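You operate a simulated robot arm through the tools that you are given. There is no shell and no other tool.

The job below is to be done with a simulated two-armed robot. You get a single attempt, and the scene is never put back.

## Task
Set the heat knob to 3, shut the bypass valve, steam on, jog until the product thermometer shows 50 C.
Fine: then switch the steam off and open the bypass valve again.

Only the result counts: the job must be done as asked and must still hold three seconds after the hand-in. Knocking over, shifting, dropping, spilling or breaking anything else fails it.

## Robot
Two 7-joint arms with fingered hands on one trunk that stands fixed in place. Base frame: the origin is at the foot of the trunk, x ahead of it, y to its left, z up. Lengths are in m, angles in degrees, forces in N, time in s.
The left shoulder is at [0.072, 0.156, 1.034], the right one opposite. Each reaches about 0.848 m from its shoulder. Payload 4 kg a hand.
The tool frame of a hand sits at the grasp point between the pads (the TCP): z along the fingers, y along the line on which they close. The tips reach 0.03 m beyond it. The gripper opens to 0.104 m; its body begins 0.035 m behind the TCP. The gripper is a hand of 3 fingers: y runs from the thumb to the fingers, the wrist lies at [-0.015, -0.104, -0.178] in the tool frame, and closing takes about 1.5 s.
Orientation is told as [roll, pitch, yaw] about the base's x, y, z axes, in that order, counted from this pose: with the fingers straight down and the wrist toward the robot, the tool's x, y and z point along [0, 1, 0], [1, 0, 0] and [0, 0, -1] of the base frame.

## Interface
- The arms move only by the tool apply_moves. It takes "left_motion", "right_motion" or both (then of equal length, played together; a hand with none holds still); each is a list of rows, each a list of 2 entries, a list of its own where there are three numbers: the shift along the tool's x, y, z in mm, then the turn, a rotation vector about the tool's x, y, z in degrees. In form: [[[tx, ty, tz], [wx, wy, wz]], ...]. A call has 1 to 20 rows; each row shifts and turns the commanded pose from where the row before left it, along the tool's axes as they then stand. "left_grip" and "right_grip" are, for a hand that has rows, the finger opening in mm, from 0 to 104, set as the call begins (left out, the last holds). Each row takes 0.2 s and may step no farther than 0.05 m and 8.6 degrees from the row before; otherwise, or with a gripper value out of range, the whole call is refused. Where a pose cannot be reached the arm comes as near as it can. A force on the tool above 90 N (or 10 N above the force at the start of the call, whichever is more), or a blocked arm, ends the call early, and 0.2 s more pass. The fingers move at their own pace (about 0.153 m/s each) and stop on an object; they squeeze with about 24 N. The grip force told is the motor's: it shows also when the fingers shut on nothing. Time passes only in rows, and 0.2 s behind the last, so rows that do not move let the fingers close. It gives the time, the measured TCP pose, the force on the tool (base axes), the opening and the grip force at its end, in the units of the frame above (readings bear some noise), with the torque about the TCP (base axes, N m) and any sound that the robot's microphone picked up.
- Cameras (640 x 400 px; columns grow to the right, rows downward): "scene" is now at [0.1417, 0.0136, 1.2776]; the picture's right is [0.14, -0.99, 0.00], its down [-0.43, -0.06, -0.90] and it looks along [0.89, 0.12, -0.44] (base axes); focal length 214 px, centre (320, 200). "left" rides on the left gripper at [-0.064, -0.094, -0.117] in its tool frame; the picture's right is [-0.72, -0.33, 0.61], its down [0.64, -0.65, 0.40] and it looks along [0.27, 0.68, 0.68] (tool axes); focal length 238 px, centre (320, 200). "right" rides on the right gripper at [0.064, -0.094, -0.117] in its tool frame; the picture's right is [-0.72, 0.33, -0.61], its down [-0.64, -0.65, 0.40] and it looks along [-0.27, 0.68, 0.68] (tool axes); focal length 238 px, centre (320, 200).
- grab_frame(camera): a new picture of that camera. It takes no simulated time.
- raise_lower(by): slides the trunk up (or, below 0, down) by that many m; the arms and the scene camera ride with it, the base frame stays. It gives what a move gives, with no picture.
- set_grasp(shape, hand): the hand has 3 fingers and takes this shape, open, in about a second: jaw (thumb against the fingers, like two jaws); tri (thumb and two fingers); tip (a fingertip pinch); poke (one finger out to press); point (the index stretched); flat (the hand flat); cup (the hand cupped); fist (a fist). The gripper value then closes the fingers along that shape, each until it touches; the sizes above hold for jaw. It gives what a move gives, with no picture.
- head_to(pan, tilt): turns the head with the scene camera to pan (to the left, within 86 degrees either way) and tilt (down, from -29 to 69), counted from straight ahead of the robot. It gives what a move gives.
- locate(camera, pixels): for up to 12 pixels [column, row] of the newest picture of that camera ("zoom" is the newest enlarged one), the place [x, y, z] in the base frame of the surface seen there, good to about 0.002 m. It takes no simulated time.
- close_up(camera, box): a new picture of the part [left, top, right, bottom] of that camera's present view, enlarged. It takes no simulated time.
- finish_job(): hands the job in; it is judged then, once.

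Leave the grippers open and the arms clear of the work at the hand-in unless told otherwise.

The tools are called by a JSON object that holds its "method" and its "body". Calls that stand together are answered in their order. apply_moves: Moves the arms, as the interface text tells. Its arguments: {"type":"object","properties":{"left_motion":{"type":"array","items":{"type":"array"}},"left_grip":{"type":"number"},"right_motion":{"type":"array","items":{"type":"array"}},"right_grip":{"type":"number"}},"required":[]} The other tools are called the same way: raise_lower (by) moves the trunk up or down; set_grasp (shape, hand) gives the hand a shape; head_to (pan, tilt) turns the head that bears the scene camera; grab_frame (camera) takes a picture; locate (camera, pixels) gives the place of the surface under pixels of a picture; close_up (camera, box) takes an enlarged picture of a part of a camera's view; finish_job () hands the job in.

At the start:

```text
t: 0.0
left_eef_pos: [0.4432, 0.39, 1.2461]
left_tcp_rot: [0.0, 0.0, 0.0]
left_ft_force: [0.1, -0.5, -0.3]
left_wrist_torque: [-0.01, -0.02, 0.0]
left_width: 0.1035
left_gripper_force: 0.0
left_shape: jaw
right_eef_pos: [0.4382, -0.0635, 1.2746]
right_tcp_rot: [0.0, 0.0, -0.1]
right_ft_force: [-0.2, -0.2, 0.2]
right_wrist_torque: [0.02, 0.0, 0.02]
right_width: 0.1035
right_gripper_force: 0.2
right_shape: jaw
trunk travel left (down, up): [-0.45, 0.49]
head pan, tilt (commanded): [8.0, 25.9]
```

scene: 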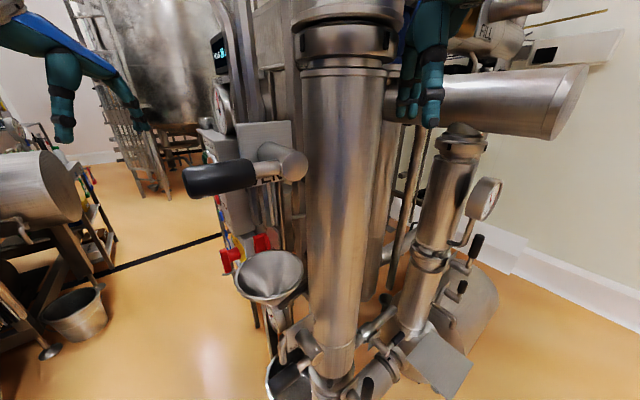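
right: 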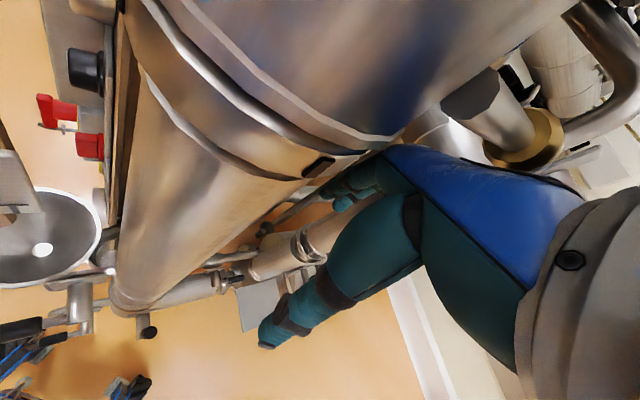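
left: 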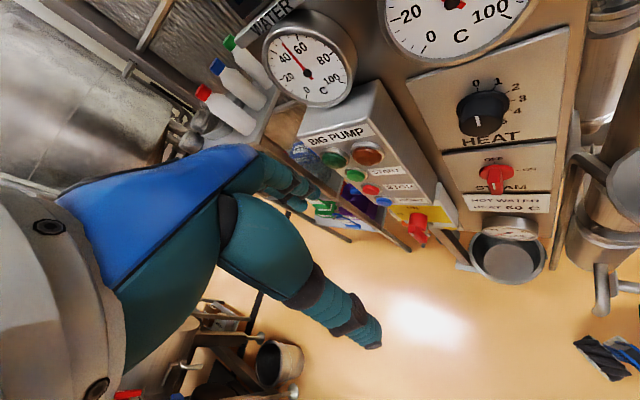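

I see a steel process rig: a big column in the middle, a panel on its left with HEAT and STEAM knobs (left camera around (485,110) and (495,178)), and thermometers. I'll look closer with enlarged views before moving anything.

{"method": "close_up", "body": {"camera": "left", "box": [380, 0, 640, 200]}}

{"method": "close_up", "body": {"camera": "left", "box": [220, 0, 480, 250]}}

{"method": "close_up", "body": {"camera": "scene", "box": [180, 0, 340, 200]}}

{"method": "close_up", "body": {"camera": "scene", "box": [200, 200, 520, 400]}}

```text
2.00 times, centred on (510, 100) of left
```

zoom: 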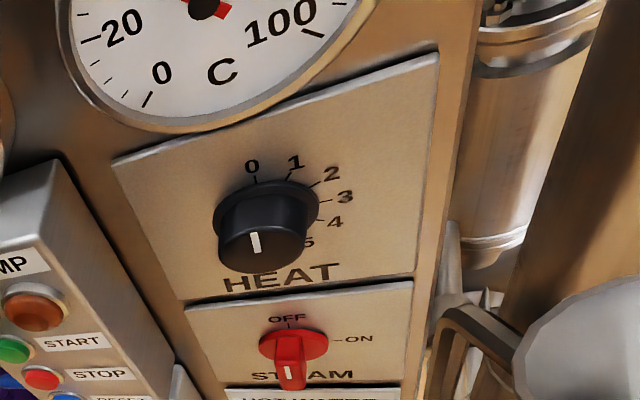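

```text
1.60 times, centred on (350, 125) of left
```

zoom: 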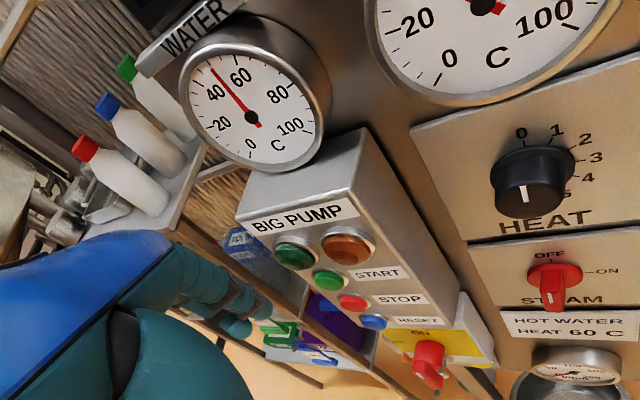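

```text
2.00 times, centred on (260, 100) of scene
```

zoom: 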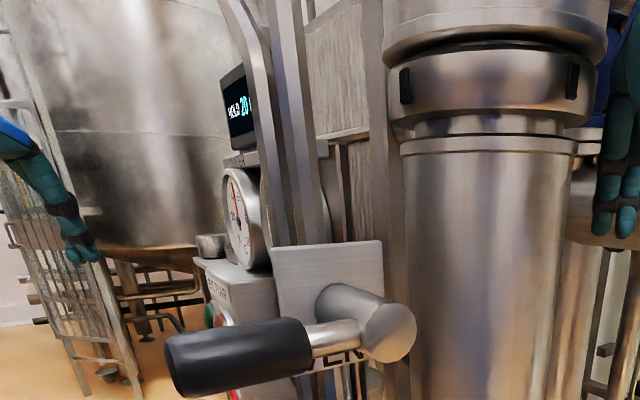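

```text
2.00 times, centred on (360, 300) of scene
```

zoom: 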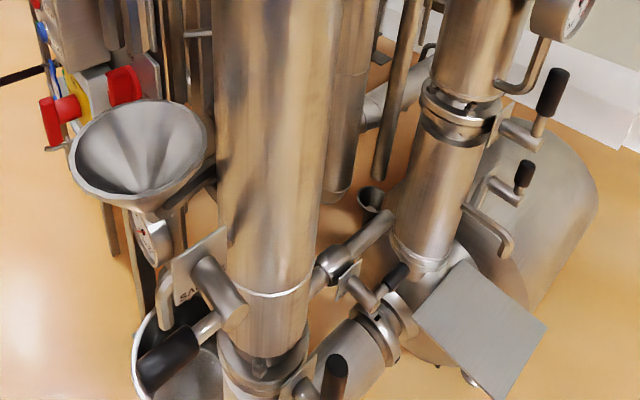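

The panel carries HEAT (0–5) and STEAM (OFF/ON), and there's a BIG PUMP box and a display. I have not found the bypass valve, the jog control or the product thermometer yet, so I'll turn the head to look around.

{"method": "head_to", "body": {"pan": 20, "tilt": 10}}

{"method": "grab_frame", "body": {"camera": "scene"}}

{"method": "head_to", "body": {"pan": -20, "tilt": 30}}

{"method": "grab_frame", "body": {"camera": "scene"}}

{"method": "head_to", "body": {"pan": -10, "tilt": -10}}

{"method": "grab_frame", "body": {"camera": "scene"}}

{"method": "head_to", "body": {"pan": 5, "tilt": 60}}

{"method": "grab_frame", "body": {"camera": "scene"}}

```text
t: 0.8
left_eef_pos: [0.443, 0.3891, 1.2467]
left_tcp_rot: [-0.1, 0.1, 0.0]
left_ft_force: [0.5, 0.1, 0.4]
left_wrist_torque: [0.0, -0.01, -0.01]
left_width: 0.1037
left_gripper_force: 0.0
left_shape: jaw
right_eef_pos: [0.4371, -0.0618, 1.2759]
right_tcp_rot: [0.0, 0.2, 0.0]
right_ft_force: [0.1, 0.6, -0.2]
right_wrist_torque: [0.05, 0.01, 0.01]
right_width: 0.1035
right_gripper_force: 0.1
right_shape: jaw
trunk travel left (down, up): [-0.45, 0.49]
head pan, tilt (commanded): [20.0, 10.0]
```

```text
taken
```

scene: 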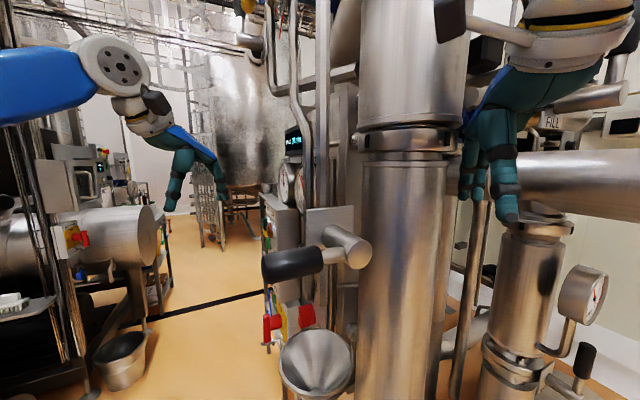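

```text
t: 1.9
left_eef_pos: [0.443, 0.3894, 1.2474]
left_tcp_rot: [-0.1, 0.1, 0.0]
left_ft_force: [-0.6, 0.2, 0.6]
left_wrist_torque: [0.01, 0.02, 0.0]
left_width: 0.1038
left_gripper_force: 0.1
left_shape: jaw
right_eef_pos: [0.4369, -0.063, 1.2753]
right_tcp_rot: [0.1, 0.1, 0.0]
right_ft_force: [-1.0, 0.0, -0.3]
right_wrist_torque: [-0.01, 0.0, -0.01]
right_width: 0.1036
right_gripper_force: 0.1
right_shape: jaw
trunk travel left (down, up): [-0.45, 0.49]
head pan, tilt (commanded): [-20.0, 30.0]
```

```text
taken
```

scene: 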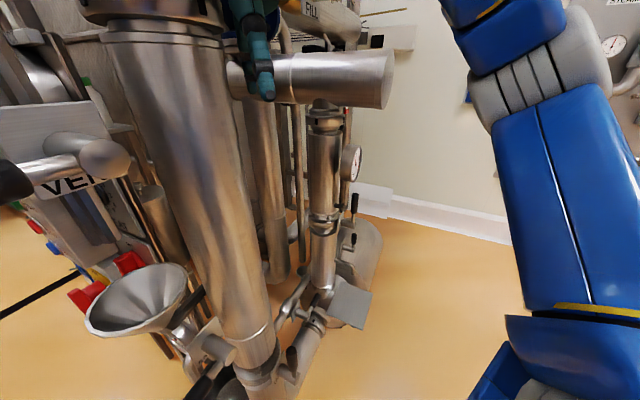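

```text
t: 2.9
left_eef_pos: [0.4436, 0.3881, 1.2465]
left_tcp_rot: [0.0, 0.0, 0.0]
left_ft_force: [0.2, 1.2, 0.8]
left_wrist_torque: [0.0, -0.02, -0.02]
left_width: 0.1039
left_gripper_force: 0.1
left_shape: jaw
right_eef_pos: [0.4362, -0.0621, 1.2759]
right_tcp_rot: [0.1, 0.2, -0.1]
right_ft_force: [-0.4, 0.3, 1.1]
right_wrist_torque: [-0.04, 0.04, 0.03]
right_width: 0.1037
right_gripper_force: 0.0
right_shape: jaw
trunk travel left (down, up): [-0.45, 0.49]
head pan, tilt (commanded): [-10.0, -10.0]
```

```text
taken
```

scene: 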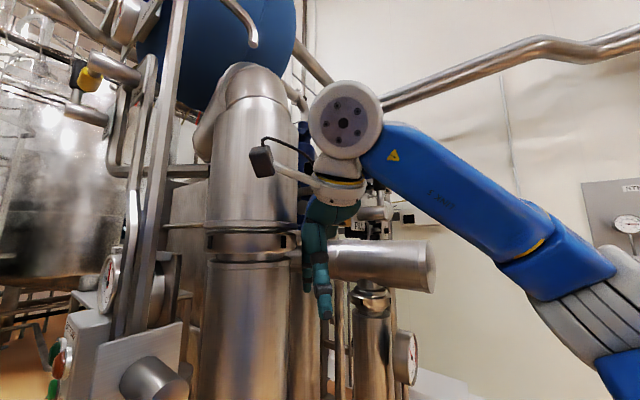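

```text
t: 4.3
left_eef_pos: [0.4444, 0.388, 1.247]
left_tcp_rot: [-0.1, 0.0, 0.0]
left_ft_force: [-0.9, 0.1, -0.5]
left_wrist_torque: [0.01, -0.01, 0.0]
left_width: 0.1036
left_gripper_force: 0.0
left_shape: jaw
right_eef_pos: [0.437, -0.0619, 1.2758]
right_tcp_rot: [0.0, 0.1, 0.1]
right_ft_force: [0.0, -0.1, -0.4]
right_wrist_torque: [-0.05, 0.0, 0.0]
right_width: 0.1036
right_gripper_force: 0.1
right_shape: jaw
trunk travel left (down, up): [-0.45, 0.49]
head pan, tilt (commanded): [5.0, 60.0]
```

```text
taken
```

scene: 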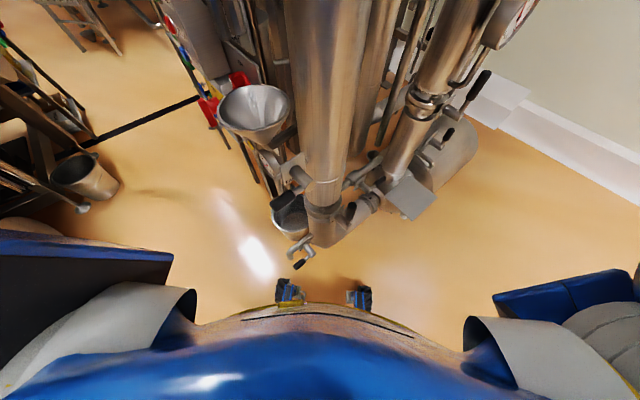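

The foreground valve's plate reads "…VE R…" and other valves sit lower. I'll read labels with closer views at several head poses.

{"method": "head_to", "body": {"pan": -10, "tilt": 30}}

{"method": "close_up", "body": {"camera": "scene", "box": [0, 0, 240, 200]}}

{"method": "close_up", "body": {"camera": "scene", "box": [60, 200, 320, 400]}}

{"method": "close_up", "body": {"camera": "scene", "box": [280, 120, 480, 320]}}

{"method": "close_up", "body": {"camera": "scene", "box": [300, 0, 560, 160]}}

```text
t: 5.3
left_eef_pos: [0.4437, 0.3892, 1.2476]
left_tcp_rot: [-0.1, 0.1, 0.0]
left_ft_force: [-0.5, 0.5, -0.3]
left_wrist_torque: [0.02, 0.01, 0.04]
left_width: 0.1035
left_gripper_force: 0.1
left_shape: jaw
right_eef_pos: [0.4364, -0.0619, 1.2769]
right_tcp_rot: [0.0, 0.2, 0.0]
right_ft_force: [-0.3, 0.0, -0.9]
right_wrist_torque: [0.02, 0.02, 0.0]
right_width: 0.104
right_gripper_force: 0.1
right_shape: jaw
trunk travel left (down, up): [-0.45, 0.49]
head pan, tilt (commanded): [-10.0, 30.0]
```

```text
2.00 times, centred on (120, 100) of scene
```

zoom: 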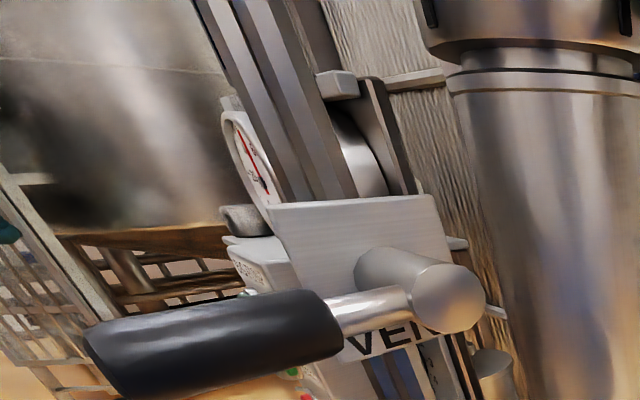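

```text
2.00 times, centred on (190, 300) of scene
```

zoom: 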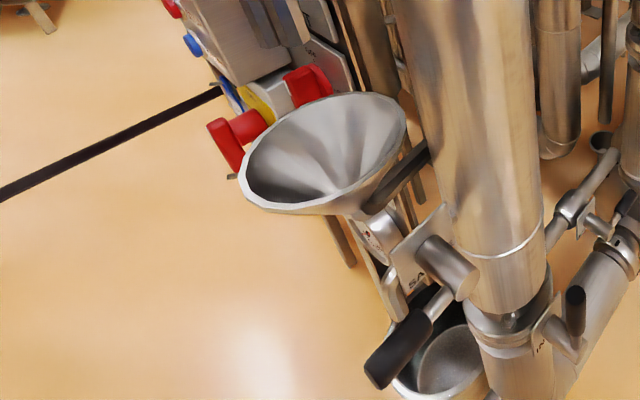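

```text
2.00 times, centred on (380, 220) of scene
```

zoom: 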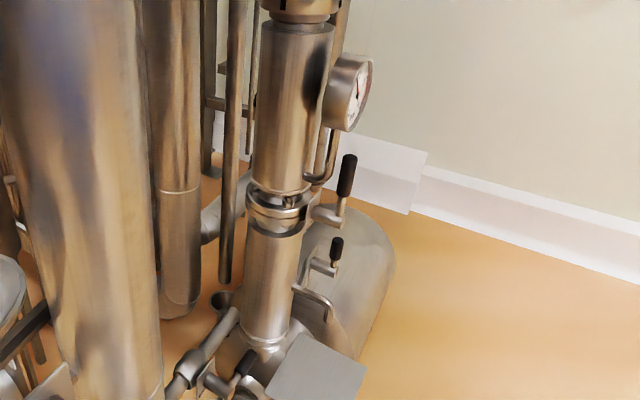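

```text
2.46 times, centred on (430, 80) of scene
```

zoom: 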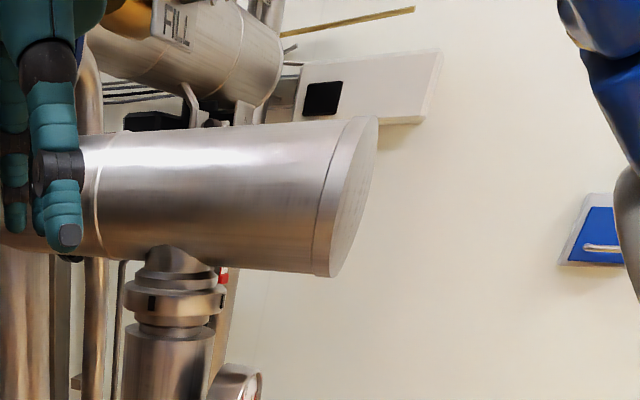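

Next, I'll measure the panel knobs and big pieces. From the left camera: HEAT knob (485,110), STEAM knob (495,178), pump buttons (369,153) and the emergency/main switch (420,225). I'll also use the scene view for the foreground valve handle.

{"method": "grab_frame", "body": {"camera": "left"}}

{"method": "locate", "body": {"camera": "left", "pixels": [[485, 110], [483, 122], [495, 178], [369, 153], [333, 158], [418, 222], [430, 60], [540, 140], [300, 60], [510, 260], [610, 180], [605, 300]]}}

{"method": "grab_frame", "body": {"camera": "scene"}}

{"method": "locate", "body": {"camera": "scene", "pixels": [[100, 170], [170, 150], [220, 150], [150, 110], [190, 170], [290, 150], [420, 110], [270, 100], [410, 40], [350, 240], [440, 80], [380, 170]]}}

```text
taken
```

left: 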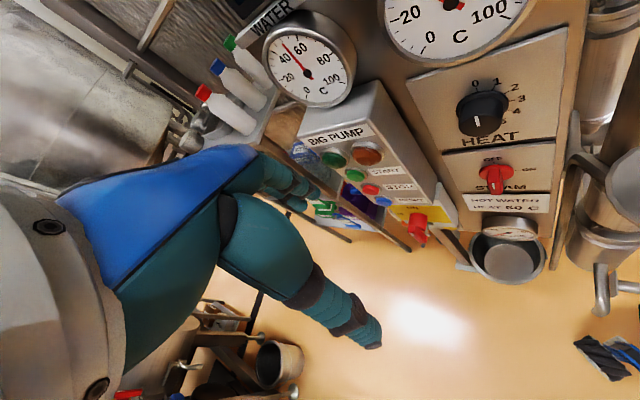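

```text
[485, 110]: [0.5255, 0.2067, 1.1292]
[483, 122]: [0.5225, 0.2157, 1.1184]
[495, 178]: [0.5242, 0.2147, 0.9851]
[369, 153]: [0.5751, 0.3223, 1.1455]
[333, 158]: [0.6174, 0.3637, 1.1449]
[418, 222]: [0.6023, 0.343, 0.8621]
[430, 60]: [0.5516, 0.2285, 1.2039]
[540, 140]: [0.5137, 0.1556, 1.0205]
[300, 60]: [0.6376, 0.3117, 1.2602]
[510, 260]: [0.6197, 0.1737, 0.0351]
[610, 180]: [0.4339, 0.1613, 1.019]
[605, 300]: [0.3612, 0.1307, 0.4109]
```

```text
taken
```

scene: 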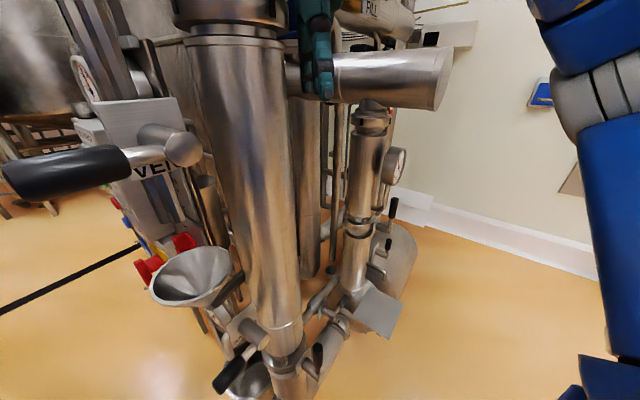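

```text
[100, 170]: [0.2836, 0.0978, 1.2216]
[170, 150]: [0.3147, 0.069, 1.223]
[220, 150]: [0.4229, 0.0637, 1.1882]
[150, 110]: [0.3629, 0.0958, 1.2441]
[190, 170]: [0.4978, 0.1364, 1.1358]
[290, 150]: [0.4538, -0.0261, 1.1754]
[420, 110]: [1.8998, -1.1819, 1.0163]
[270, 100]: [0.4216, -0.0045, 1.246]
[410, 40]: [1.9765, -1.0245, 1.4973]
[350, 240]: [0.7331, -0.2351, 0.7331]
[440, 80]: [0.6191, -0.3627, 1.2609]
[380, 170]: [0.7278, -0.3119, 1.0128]
```

The right hand hangs very close to the column (fingers at about x 0.44, y −0.06). Before anything else I'll draw it straight back toward me and then outward to the right, so it is clear of the rig.

{"method": "apply_moves", "body": {"right_motion": [[[0, -40, 0], [0, 0, 0]], [[0, -40, 0], [0, 0, 0]], [[0, -30, 0], [0, 0, 0]], [[-40, 0, 0], [0, 0, 0]], [[-40, 0, 0], [0, 0, 0]], [[-40, 0, 0], [0, 0, 0]], [[-40, 0, 0], [0, 0, 0]]]}}

{"method": "grab_frame", "body": {"camera": "scene"}}

{"method": "grab_frame", "body": {"camera": "right"}}

```text
t: 6.9
left_eef_pos: [0.4439, 0.3875, 1.2481]
left_tcp_rot: [0.1, 0.0, -0.1]
left_ft_force: [0.8, 0.6, -0.2]
left_wrist_torque: [0.02, 0.01, 0.03]
left_width: 0.1039
left_gripper_force: 0.1
left_shape: jaw
right_eef_pos: [0.3236, -0.2235, 1.2778]
right_tcp_rot: [0.1, -0.1, 0.0]
right_ft_force: [-0.4, 0.1, -0.3]
right_wrist_torque: [0.0, -0.01, -0.01]
right_width: 0.1034
right_gripper_force: 0.1
right_shape: jaw
trunk travel left (down, up): [-0.45, 0.49]
head pan, tilt (commanded): [-10.0, 30.0]
```

```text
taken
```

scene: 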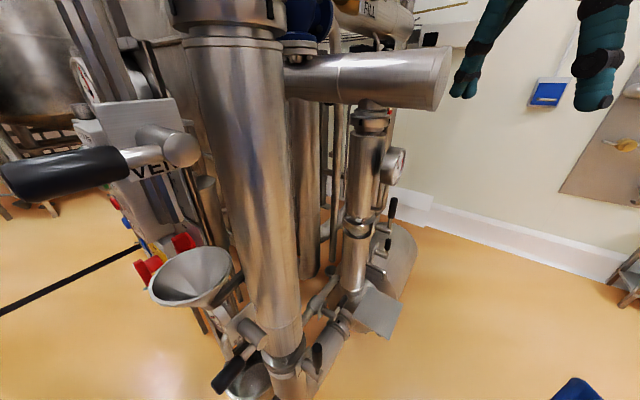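

```text
taken
```

right: 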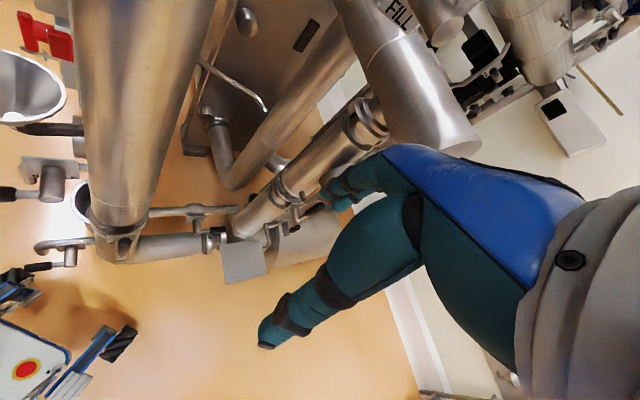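

The right hand is clear. Now I'll lift the view to find the product thermometer and the bypass label: look upper left/upper area first, then around.

{"method": "head_to", "body": {"pan": 15, "tilt": -20}}

{"method": "grab_frame", "body": {"camera": "scene"}}

{"method": "head_to", "body": {"pan": 30, "tilt": 5}}

{"method": "grab_frame", "body": {"camera": "scene"}}

{"method": "head_to", "body": {"pan": -60, "tilt": 10}}

{"method": "grab_frame", "body": {"camera": "scene"}}

{"method": "head_to", "body": {"pan": 70, "tilt": 15}}

{"method": "grab_frame", "body": {"camera": "scene"}}

```text
t: 8.1
left_eef_pos: [0.4438, 0.3884, 1.2472]
left_tcp_rot: [-0.1, -0.1, 0.0]
left_ft_force: [-0.2, -0.7, -0.1]
left_wrist_torque: [0.02, -0.01, 0.0]
left_width: 0.1036
left_gripper_force: 0.0
left_shape: jaw
right_eef_pos: [0.3246, -0.2211, 1.2776]
right_tcp_rot: [-0.1, 0.1, 0.0]
right_ft_force: [-0.1, -0.2, -0.3]
right_wrist_torque: [-0.02, 0.0, 0.0]
right_width: 0.1036
right_gripper_force: 0.0
right_shape: jaw
trunk travel left (down, up): [-0.45, 0.49]
head pan, tilt (commanded): [15.0, -20.0]
```

```text
taken
```

scene: 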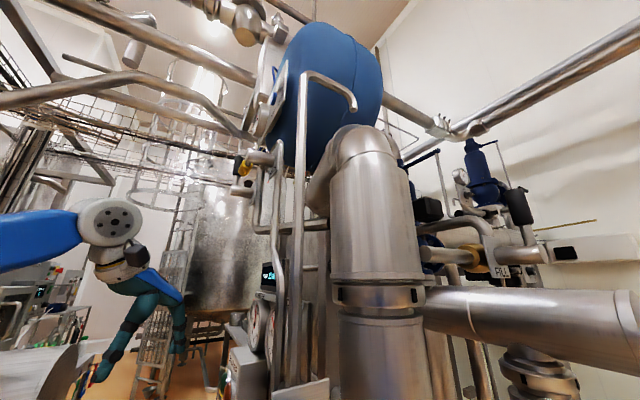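

```text
t: 8.9
left_eef_pos: [0.4417, 0.3883, 1.2472]
left_tcp_rot: [0.0, 0.0, -0.1]
left_ft_force: [0.4, -0.4, 0.4]
left_wrist_torque: [0.02, 0.02, 0.03]
left_width: 0.1036
left_gripper_force: 0.1
left_shape: jaw
right_eef_pos: [0.325, -0.2215, 1.2779]
right_tcp_rot: [0.0, 0.1, 0.1]
right_ft_force: [0.1, -0.6, -0.4]
right_wrist_torque: [0.0, -0.02, 0.02]
right_width: 0.1034
right_gripper_force: 0.0
right_shape: jaw
trunk travel left (down, up): [-0.45, 0.49]
head pan, tilt (commanded): [30.0, 5.0]
```

```text
taken
```

scene: 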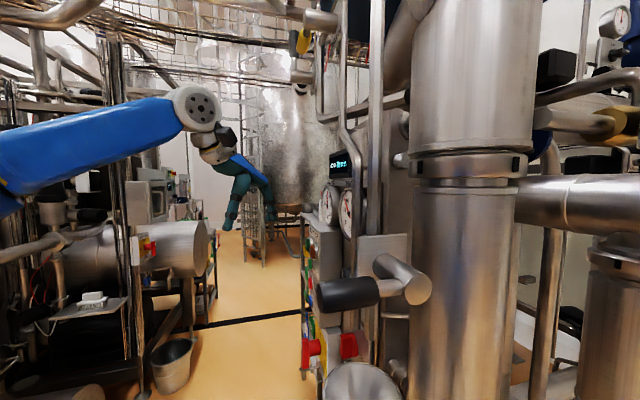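

```text
t: 10.6
left_eef_pos: [0.444, 0.3892, 1.2471]
left_tcp_rot: [0.0, 0.0, 0.0]
left_ft_force: [-0.8, 0.5, 0.4]
left_wrist_torque: [0.01, -0.05, 0.01]
left_width: 0.1036
left_gripper_force: 0.0
left_shape: jaw
right_eef_pos: [0.3238, -0.223, 1.278]
right_tcp_rot: [0.1, 0.0, 0.0]
right_ft_force: [0.2, -0.5, 0.0]
right_wrist_torque: [-0.01, 0.03, 0.01]
right_width: 0.1039
right_gripper_force: 0.1
right_shape: jaw
trunk travel left (down, up): [-0.45, 0.49]
head pan, tilt (commanded): [-60.0, 10.0]
```

```text
taken
```

scene: 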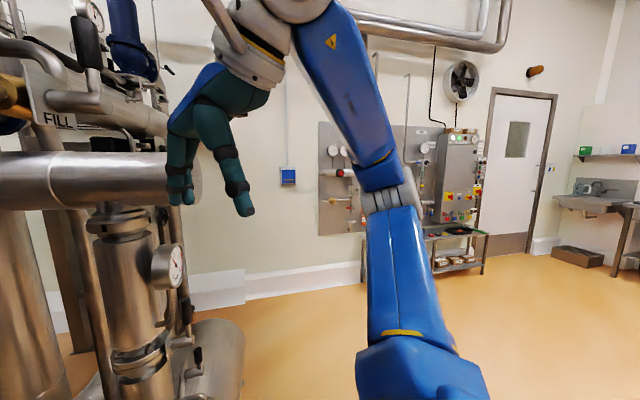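

```text
t: 12.7
left_eef_pos: [0.4423, 0.3886, 1.2469]
left_tcp_rot: [-0.1, 0.0, -0.1]
left_ft_force: [-0.7, -0.7, 0.5]
left_wrist_torque: [-0.02, 0.02, 0.0]
left_width: 0.1037
left_gripper_force: 0.1
left_shape: jaw
right_eef_pos: [0.3252, -0.2213, 1.2772]
right_tcp_rot: [0.1, 0.1, 0.0]
right_ft_force: [0.1, 0.3, 0.0]
right_wrist_torque: [-0.01, 0.0, -0.03]
right_width: 0.1036
right_gripper_force: 0.1
right_shape: jaw
trunk travel left (down, up): [-0.45, 0.49]
head pan, tilt (commanded): [70.0, 15.0]
```

```text
taken
```

scene: 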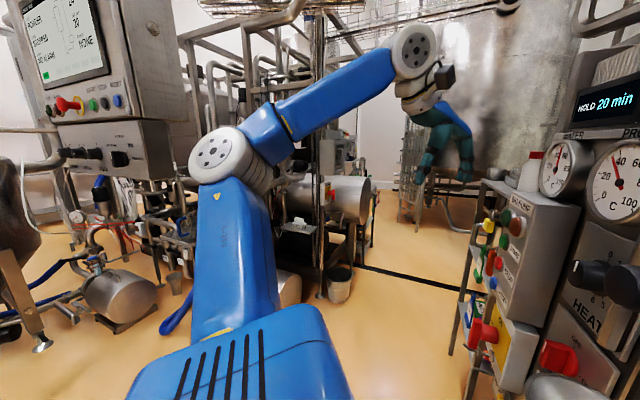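

At pan 70 I see a display "HOLD 20 min", two thermometers side by side and another cabinet at the far left with buttons. I'll zoom into those.

{"method": "close_up", "body": {"camera": "scene", "box": [460, 70, 640, 400]}}

{"method": "close_up", "body": {"camera": "scene", "box": [0, 0, 200, 200]}}

{"method": "head_to", "body": {"pan": 48, "tilt": 20}}

{"method": "grab_frame", "body": {"camera": "scene"}}

{"method": "close_up", "body": {"camera": "scene", "box": [380, 60, 640, 260]}}

{"method": "close_up", "body": {"camera": "scene", "box": [380, 200, 640, 400]}}

```text
1.21 times, centred on (550, 235) of scene
```

zoom: 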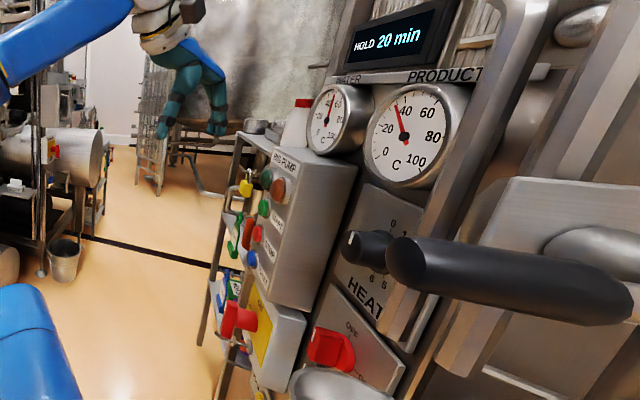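

```text
2.00 times, centred on (100, 100) of scene
```

zoom: 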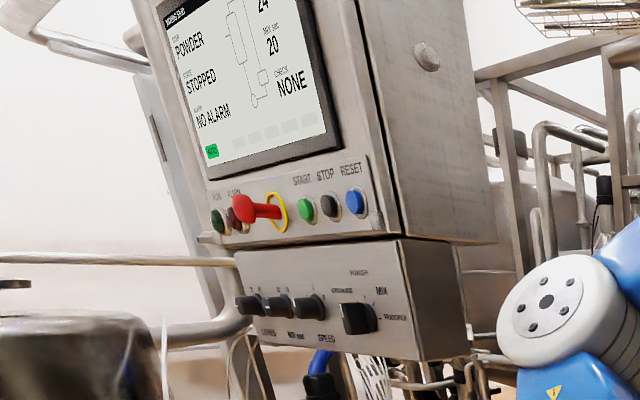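

```text
t: 13.6
left_eef_pos: [0.4437, 0.3881, 1.2476]
left_tcp_rot: [0.0, 0.0, 0.0]
left_ft_force: [0.0, -0.6, 0.0]
left_wrist_torque: [-0.03, 0.01, 0.0]
left_width: 0.1035
left_gripper_force: 0.1
left_shape: jaw
right_eef_pos: [0.3251, -0.2224, 1.2777]
right_tcp_rot: [-0.1, 0.1, 0.0]
right_ft_force: [-0.4, -0.1, 0.5]
right_wrist_torque: [-0.03, -0.01, 0.01]
right_width: 0.1039
right_gripper_force: 0.1
right_shape: jaw
trunk travel left (down, up): [-0.45, 0.49]
head pan, tilt (commanded): [48.0, 20.0]
```

```text
taken
```

scene: 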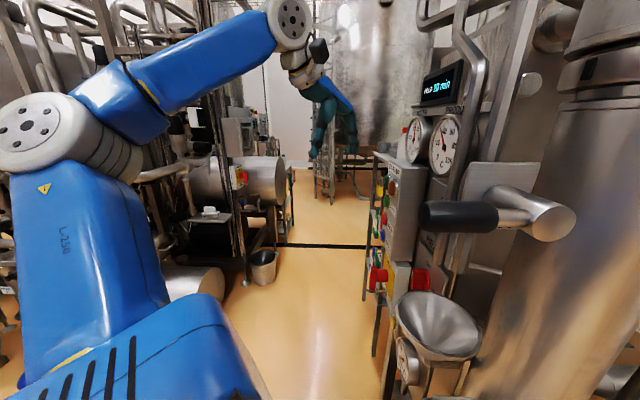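

```text
2.00 times, centred on (510, 160) of scene
```

zoom: 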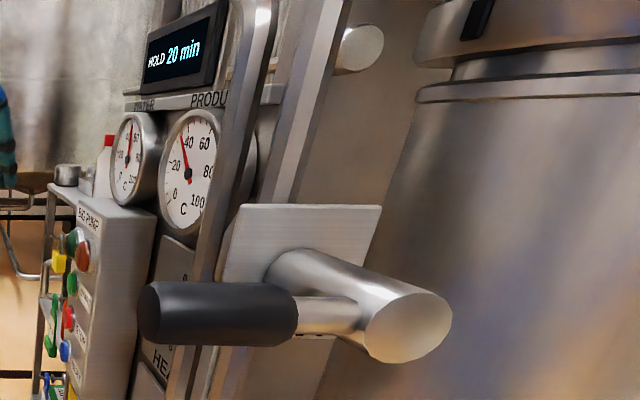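

```text
2.00 times, centred on (510, 300) of scene
```

zoom: 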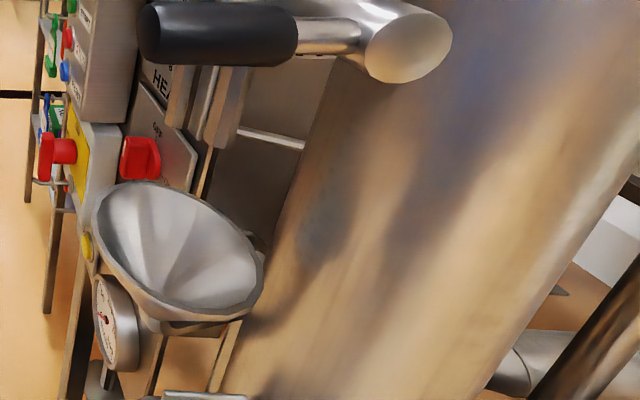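

The PRODUCT thermometer is the larger dial (reads about 37 C), the WATER one is left of it. There's a yellow-plated box with a red switch and a yellow button lower down. I'll zoom with the left wrist camera.

{"method": "close_up", "body": {"camera": "left", "box": [360, 180, 560, 290]}}

{"method": "close_up", "body": {"camera": "left", "box": [300, 90, 460, 240]}}

{"method": "head_to", "body": {"pan": 60, "tilt": 35}}

{"method": "grab_frame", "body": {"camera": "scene"}}

{"method": "close_up", "body": {"camera": "scene", "box": [440, 100, 640, 300]}}

```text
3.20 times, centred on (460, 235) of left
```

zoom: 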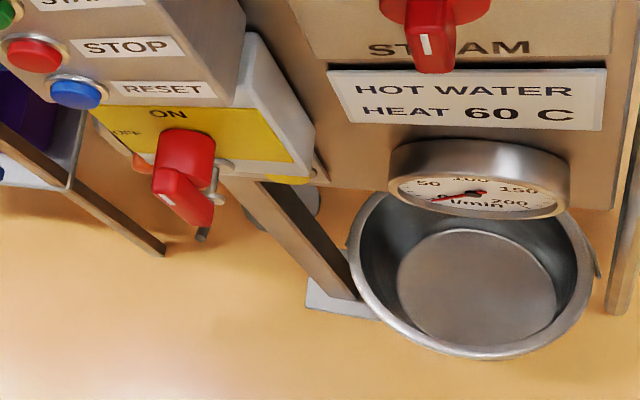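

```text
2.67 times, centred on (380, 165) of left
```

zoom: 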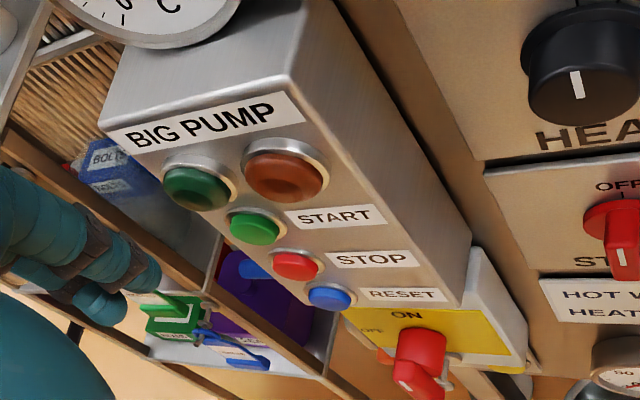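

```text
t: 14.3
left_eef_pos: [0.4433, 0.3889, 1.2469]
left_tcp_rot: [0.0, 0.0, 0.0]
left_ft_force: [0.8, -0.8, 0.4]
left_wrist_torque: [0.0, 0.01, 0.02]
left_width: 0.1035
left_gripper_force: 0.1
left_shape: jaw
right_eef_pos: [0.3244, -0.2219, 1.277]
right_tcp_rot: [0.0, 0.1, 0.1]
right_ft_force: [0.5, 0.3, 0.6]
right_wrist_torque: [0.0, 0.0, 0.01]
right_width: 0.1037
right_gripper_force: 0.1
right_shape: jaw
trunk travel left (down, up): [-0.45, 0.49]
head pan, tilt (commanded): [60.0, 35.0]
```

```text
taken
```

scene: 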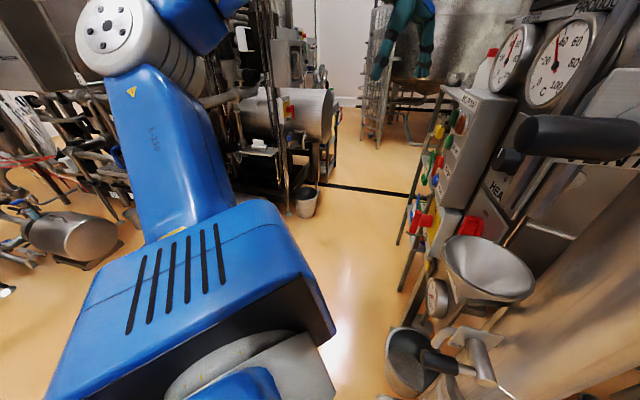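

```text
2.00 times, centred on (540, 200) of scene
```

zoom: 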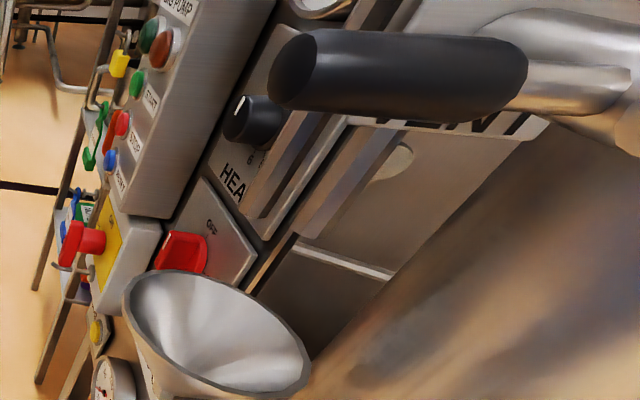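

The pump box carries START/STOP/RESET and a main switch (with something hanging on it); a yellow button sits lower. Now I'll look for the bypass valve in the lower pipework, tilting the head down.

{"method": "head_to", "body": {"pan": -5, "tilt": 55}}

{"method": "grab_frame", "body": {"camera": "scene"}}

{"method": "close_up", "body": {"camera": "scene", "box": [180, 100, 340, 280]}}

{"method": "close_up", "body": {"camera": "scene", "box": [320, 20, 480, 220]}}

{"method": "close_up", "body": {"camera": "right", "box": [0, 100, 220, 300]}}

{"method": "close_up", "body": {"camera": "right", "box": [180, 80, 400, 300]}}

```text
t: 15.7
left_eef_pos: [0.4433, 0.3873, 1.2474]
left_tcp_rot: [0.1, 0.0, 0.0]
left_ft_force: [-0.1, -0.2, 1.3]
left_wrist_torque: [-0.02, -0.01, 0.0]
left_width: 0.1037
left_gripper_force: 0.0
left_shape: jaw
right_eef_pos: [0.3252, -0.2213, 1.278]
right_tcp_rot: [-0.1, 0.1, -0.1]
right_ft_force: [-1.0, -0.3, 0.4]
right_wrist_torque: [0.02, -0.02, -0.01]
right_width: 0.1037
right_gripper_force: 0.1
right_shape: jaw
trunk travel left (down, up): [-0.45, 0.49]
head pan, tilt (commanded): [-5.0, 55.0]
```

```text
taken
```

scene: 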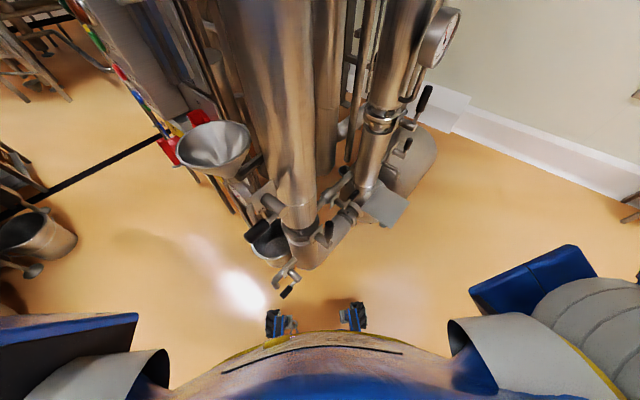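

```text
2.22 times, centred on (260, 190) of scene
```

zoom: 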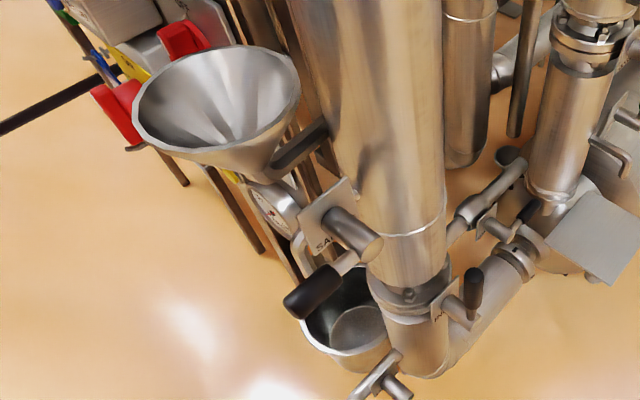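

```text
2.00 times, centred on (400, 120) of scene
```

zoom: 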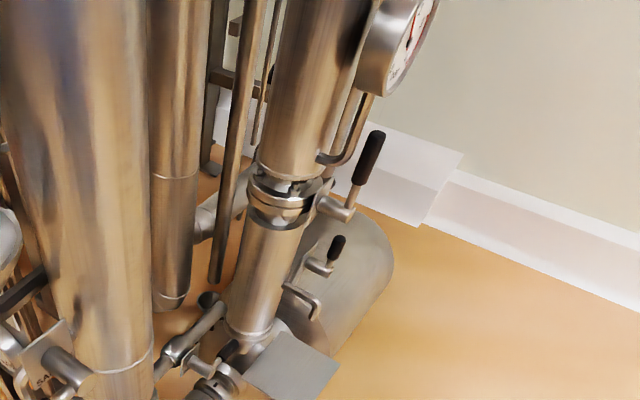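

```text
2.00 times, centred on (110, 200) of right
```

zoom: 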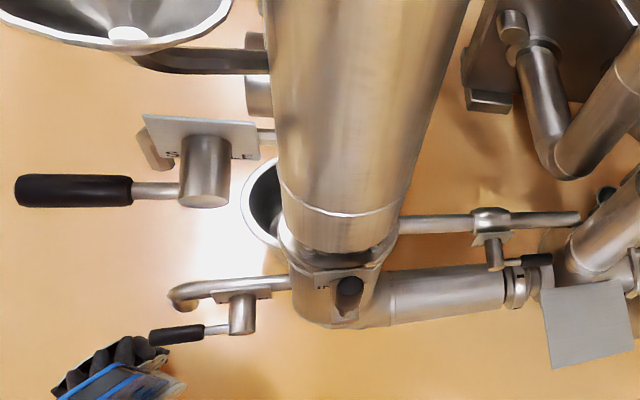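

```text
1.82 times, centred on (290, 190) of right
```

zoom: 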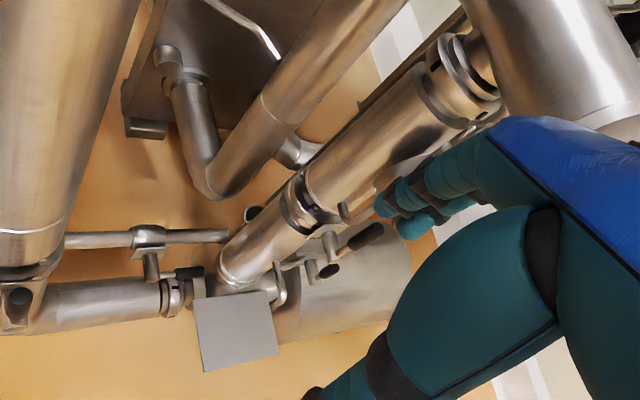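

Several valves: upper one ("VEN…"?), "SA…" sample, "IN…", some small ones. None reads bypass yet. I'll look at the upper pipework, including the yellow-handled valve at upper left and the "FILL" manifold at upper right.

{"method": "head_to", "body": {"pan": 15, "tilt": -12}}

{"method": "close_up", "body": {"camera": "scene", "box": [180, 140, 340, 300]}}

{"method": "close_up", "body": {"camera": "scene", "box": [400, 120, 600, 320]}}

{"method": "head_to", "body": {"pan": -30, "tilt": 15}}

{"method": "grab_frame", "body": {"camera": "scene"}}

{"method": "close_up", "body": {"camera": "scene", "box": [130, 0, 390, 200]}}

{"method": "close_up", "body": {"camera": "scene", "box": [180, 150, 380, 350]}}

```text
t: 17.1
left_eef_pos: [0.4441, 0.3883, 1.2475]
left_tcp_rot: [0.0, 0.0, -0.1]
left_ft_force: [0.3, 0.4, 0.4]
left_wrist_torque: [0.01, -0.04, -0.02]
left_width: 0.1039
left_gripper_force: 0.1
left_shape: jaw
right_eef_pos: [0.3248, -0.2227, 1.2773]
right_tcp_rot: [0.0, 0.1, 0.0]
right_ft_force: [-0.2, 0.3, -0.2]
right_wrist_torque: [-0.01, 0.01, -0.01]
right_width: 0.1039
right_gripper_force: 0.0
right_shape: jaw
trunk travel left (down, up): [-0.45, 0.49]
head pan, tilt (commanded): [15.0, -12.0]
```

```text
2.50 times, centred on (260, 220) of scene
```

zoom: 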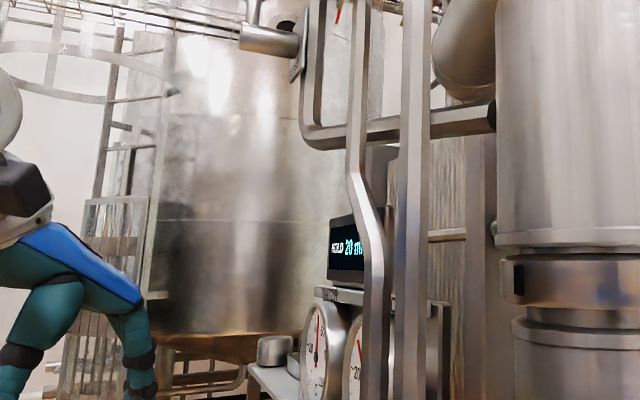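

```text
2.00 times, centred on (500, 220) of scene
```

zoom: 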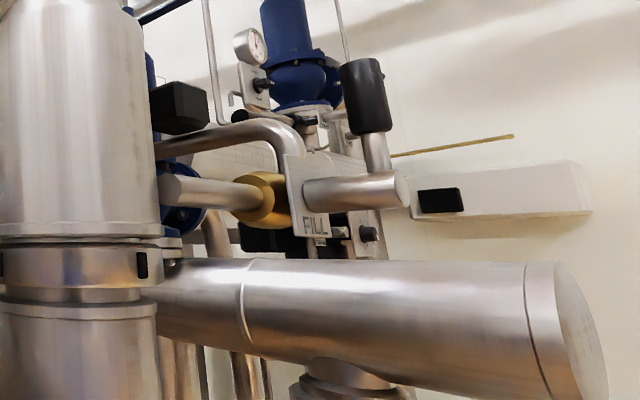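

```text
t: 18.2
left_eef_pos: [0.4423, 0.3889, 1.2471]
left_tcp_rot: [0.0, 0.0, 0.0]
left_ft_force: [0.4, 0.3, -1.2]
left_wrist_torque: [0.03, 0.0, 0.03]
left_width: 0.1036
left_gripper_force: 0.0
left_shape: jaw
right_eef_pos: [0.3256, -0.2216, 1.2774]
right_tcp_rot: [0.0, 0.2, 0.0]
right_ft_force: [-0.4, 0.0, 0.4]
right_wrist_torque: [0.0, 0.04, 0.02]
right_width: 0.1036
right_gripper_force: 0.0
right_shape: jaw
trunk travel left (down, up): [-0.45, 0.49]
head pan, tilt (commanded): [-30.0, 15.0]
```

```text
taken
```

scene: 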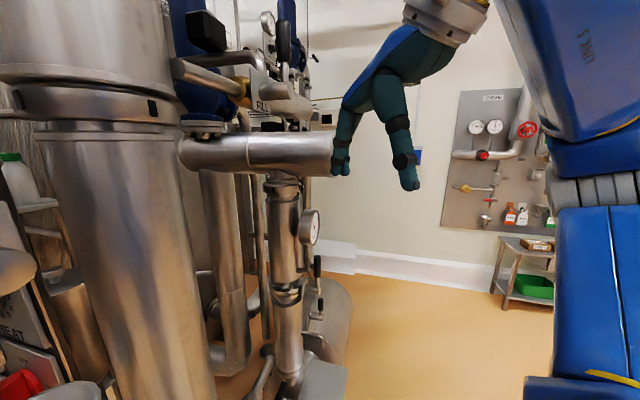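

```text
2.00 times, centred on (260, 100) of scene
```

zoom: 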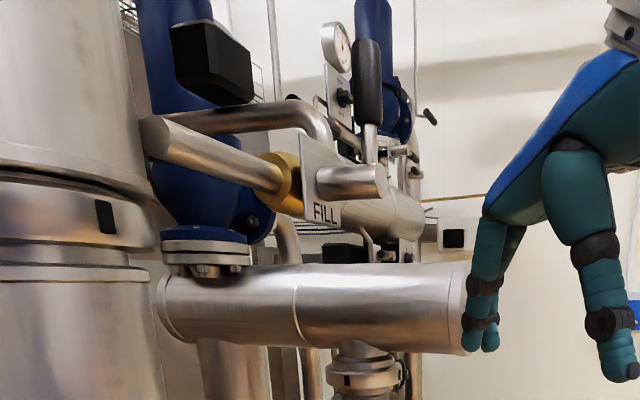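

```text
2.00 times, centred on (280, 250) of scene
```

zoom: 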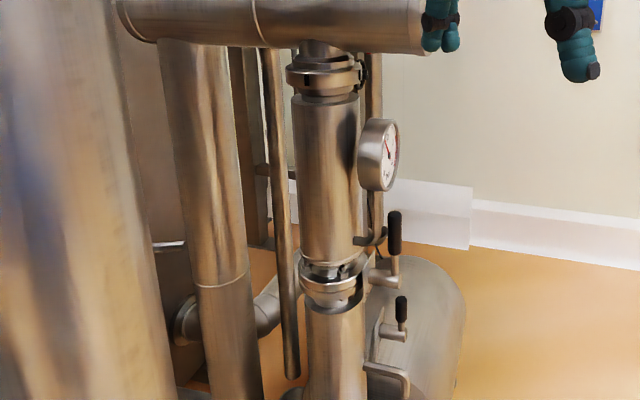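

There's a valve on a pipe at upper left with a yellow body and black lever; I'll zoom there (pan −10/tilt −10 view, around (95,80)) and read its plate.

{"method": "head_to", "body": {"pan": 18, "tilt": -25}}

{"method": "grab_frame", "body": {"camera": "scene"}}

{"method": "close_up", "body": {"camera": "scene", "box": [200, 120, 360, 280]}}

{"method": "locate", "body": {"camera": "zoom", "pixels": [[200, 200], [250, 230], [300, 150], [330, 300]]}}

{"method": "close_up", "body": {"camera": "scene", "box": [380, 150, 560, 300]}}

```text
t: 19.4
left_eef_pos: [0.4435, 0.3879, 1.2466]
left_tcp_rot: [-0.1, 0.0, 0.0]
left_ft_force: [0.1, -0.2, -0.3]
left_wrist_torque: [0.01, 0.01, 0.01]
left_width: 0.1034
left_gripper_force: 0.1
left_shape: jaw
right_eef_pos: [0.3248, -0.2221, 1.2772]
right_tcp_rot: [-0.1, 0.1, 0.0]
right_ft_force: [-0.4, -0.8, -0.7]
right_wrist_torque: [0.03, 0.01, -0.01]
right_width: 0.1039
right_gripper_force: 0.0
right_shape: jaw
trunk travel left (down, up): [-0.45, 0.49]
head pan, tilt (commanded): [18.0, -25.0]
```

```text
taken
```

scene: 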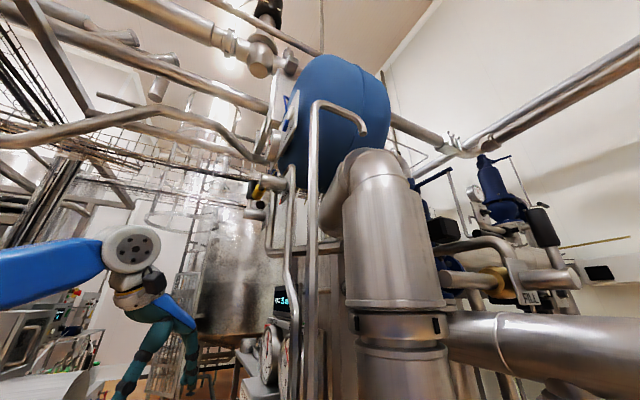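

```text
2.50 times, centred on (280, 200) of scene
```

zoom: 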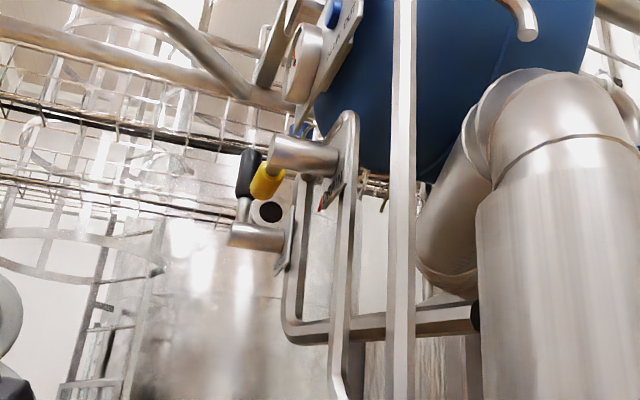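

```text
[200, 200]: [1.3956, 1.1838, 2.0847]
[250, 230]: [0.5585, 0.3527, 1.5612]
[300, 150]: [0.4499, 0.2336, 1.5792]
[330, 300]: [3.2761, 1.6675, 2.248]
```

```text
2.67 times, centred on (470, 225) of scene
```

zoom: 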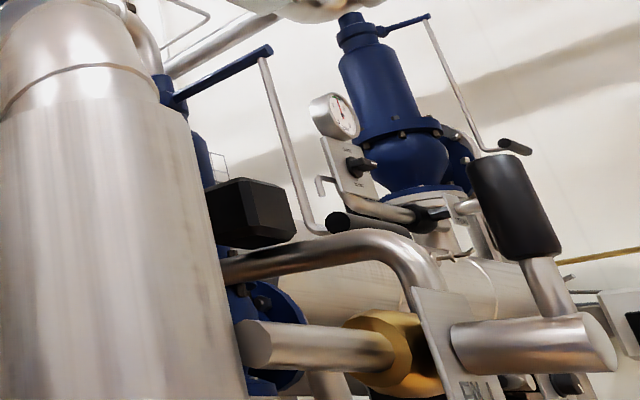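

There are two lever valves higher up at the left side, around (0.56, 0.35, 1.56) with a black lever and (0.45, 0.23, 1.58) with a yellow one. To see plates and the panel head-on, I'll first measure the panel's plane from the left camera so I can aim the left wrist camera.

{"method": "grab_frame", "body": {"camera": "left"}}

{"method": "locate", "body": {"camera": "left", "pixels": [[412, 84], [563, 34], [552, 133], [444, 150], [447, 182], [548, 212], [552, 145], [382, 87], [312, 150], [432, 195], [455, 10], [440, 30]]}}

{"method": "locate", "body": {"camera": "zoom", "pixels": [[320, 200]]}}

```text
taken
```

left: 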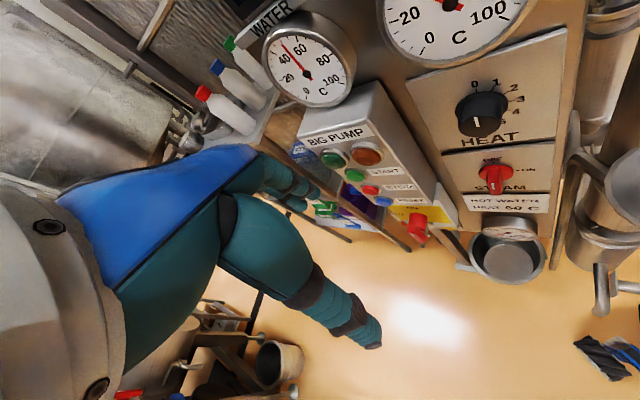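

```text
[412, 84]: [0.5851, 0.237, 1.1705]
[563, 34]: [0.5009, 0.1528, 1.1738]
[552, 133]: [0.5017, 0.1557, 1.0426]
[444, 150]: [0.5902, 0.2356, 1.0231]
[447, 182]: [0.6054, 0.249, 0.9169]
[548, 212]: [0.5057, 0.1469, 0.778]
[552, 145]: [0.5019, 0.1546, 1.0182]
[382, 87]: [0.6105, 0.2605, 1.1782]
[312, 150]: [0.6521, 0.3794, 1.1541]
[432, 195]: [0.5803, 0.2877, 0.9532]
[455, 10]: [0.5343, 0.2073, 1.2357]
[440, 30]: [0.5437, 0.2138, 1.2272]
```

```text
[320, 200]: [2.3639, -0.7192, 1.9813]
```

The panel faces my front-left (its normal is along (−0.71, 0.71, 0)). I'll turn the left hand in place (yaw −60°, then tilt up 45°) so its wrist camera looks square at the panel and the upper valves.

{"method": "apply_moves", "body": {"left_motion": [[[0, 0, 0], [0, 0, 8.5]], [[0, 0, 0], [0, 0, 8.5]], [[0, 0, 0], [0, 0, 8.5]], [[0, 0, 0], [0, 0, 8.5]], [[0, 0, 0], [0, 0, 8.5]], [[0, 0, 0], [0, 0, 8.5]], [[0, 0, 0], [0, 0, 9.0]]]}}

```text
refused: row 7 steps farther than a row can; nothing moved
```

The last row's turn was over the 8.6° limit, so nothing moved. I'll resend with even steps, adding the upward tilt.

{"method": "apply_moves", "body": {"left_motion": [[[0, 0, 0], [0, 0, 8.5]], [[0, 0, 0], [0, 0, 8.5]], [[0, 0, 0], [0, 0, 8.5]], [[0, 0, 0], [0, 0, 8.5]], [[0, 0, 0], [0, 0, 8.5]], [[0, 0, 0], [0, 0, 8.5]], [[0, 0, 0], [0, 0, 8.5]], [[0, 0, 0], [-7.5, 0, 0]], [[0, 0, 0], [-7.5, 0, 0]], [[0, 0, 0], [-7.5, 0, 0]], [[0, 0, 0], [-7.5, 0, 0]], [[0, 0, 0], [-7.5, 0, 0]], [[0, 0, 0], [-7.5, 0, 0]]]}}

{"method": "grab_frame", "body": {"camera": "left"}}

```text
t: 22.2
left_eef_pos: [0.4446, 0.3901, 1.2469]
left_tcp_rot: [-0.2, -45.1, -59.3]
left_ft_force: [0.5, 0.2, -0.3]
left_wrist_torque: [-0.04, -0.03, 0.01]
left_width: 0.1039
left_gripper_force: 0.1
left_shape: jaw
right_eef_pos: [0.3256, -0.219, 1.2782]
right_tcp_rot: [0.0, 0.1, 0.0]
right_ft_force: [-0.7, -0.1, -0.8]
right_wrist_torque: [-0.04, 0.0, -0.01]
right_width: 0.1039
right_gripper_force: 0.0
right_shape: jaw
trunk travel left (down, up): [-0.45, 0.49]
head pan, tilt (commanded): [18.0, -25.0]
```

```text
taken
```

left: 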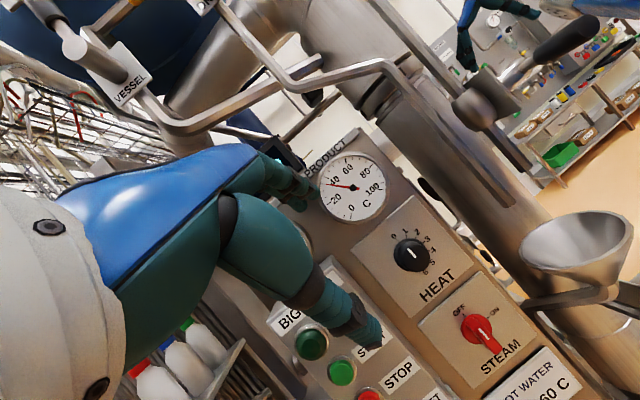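

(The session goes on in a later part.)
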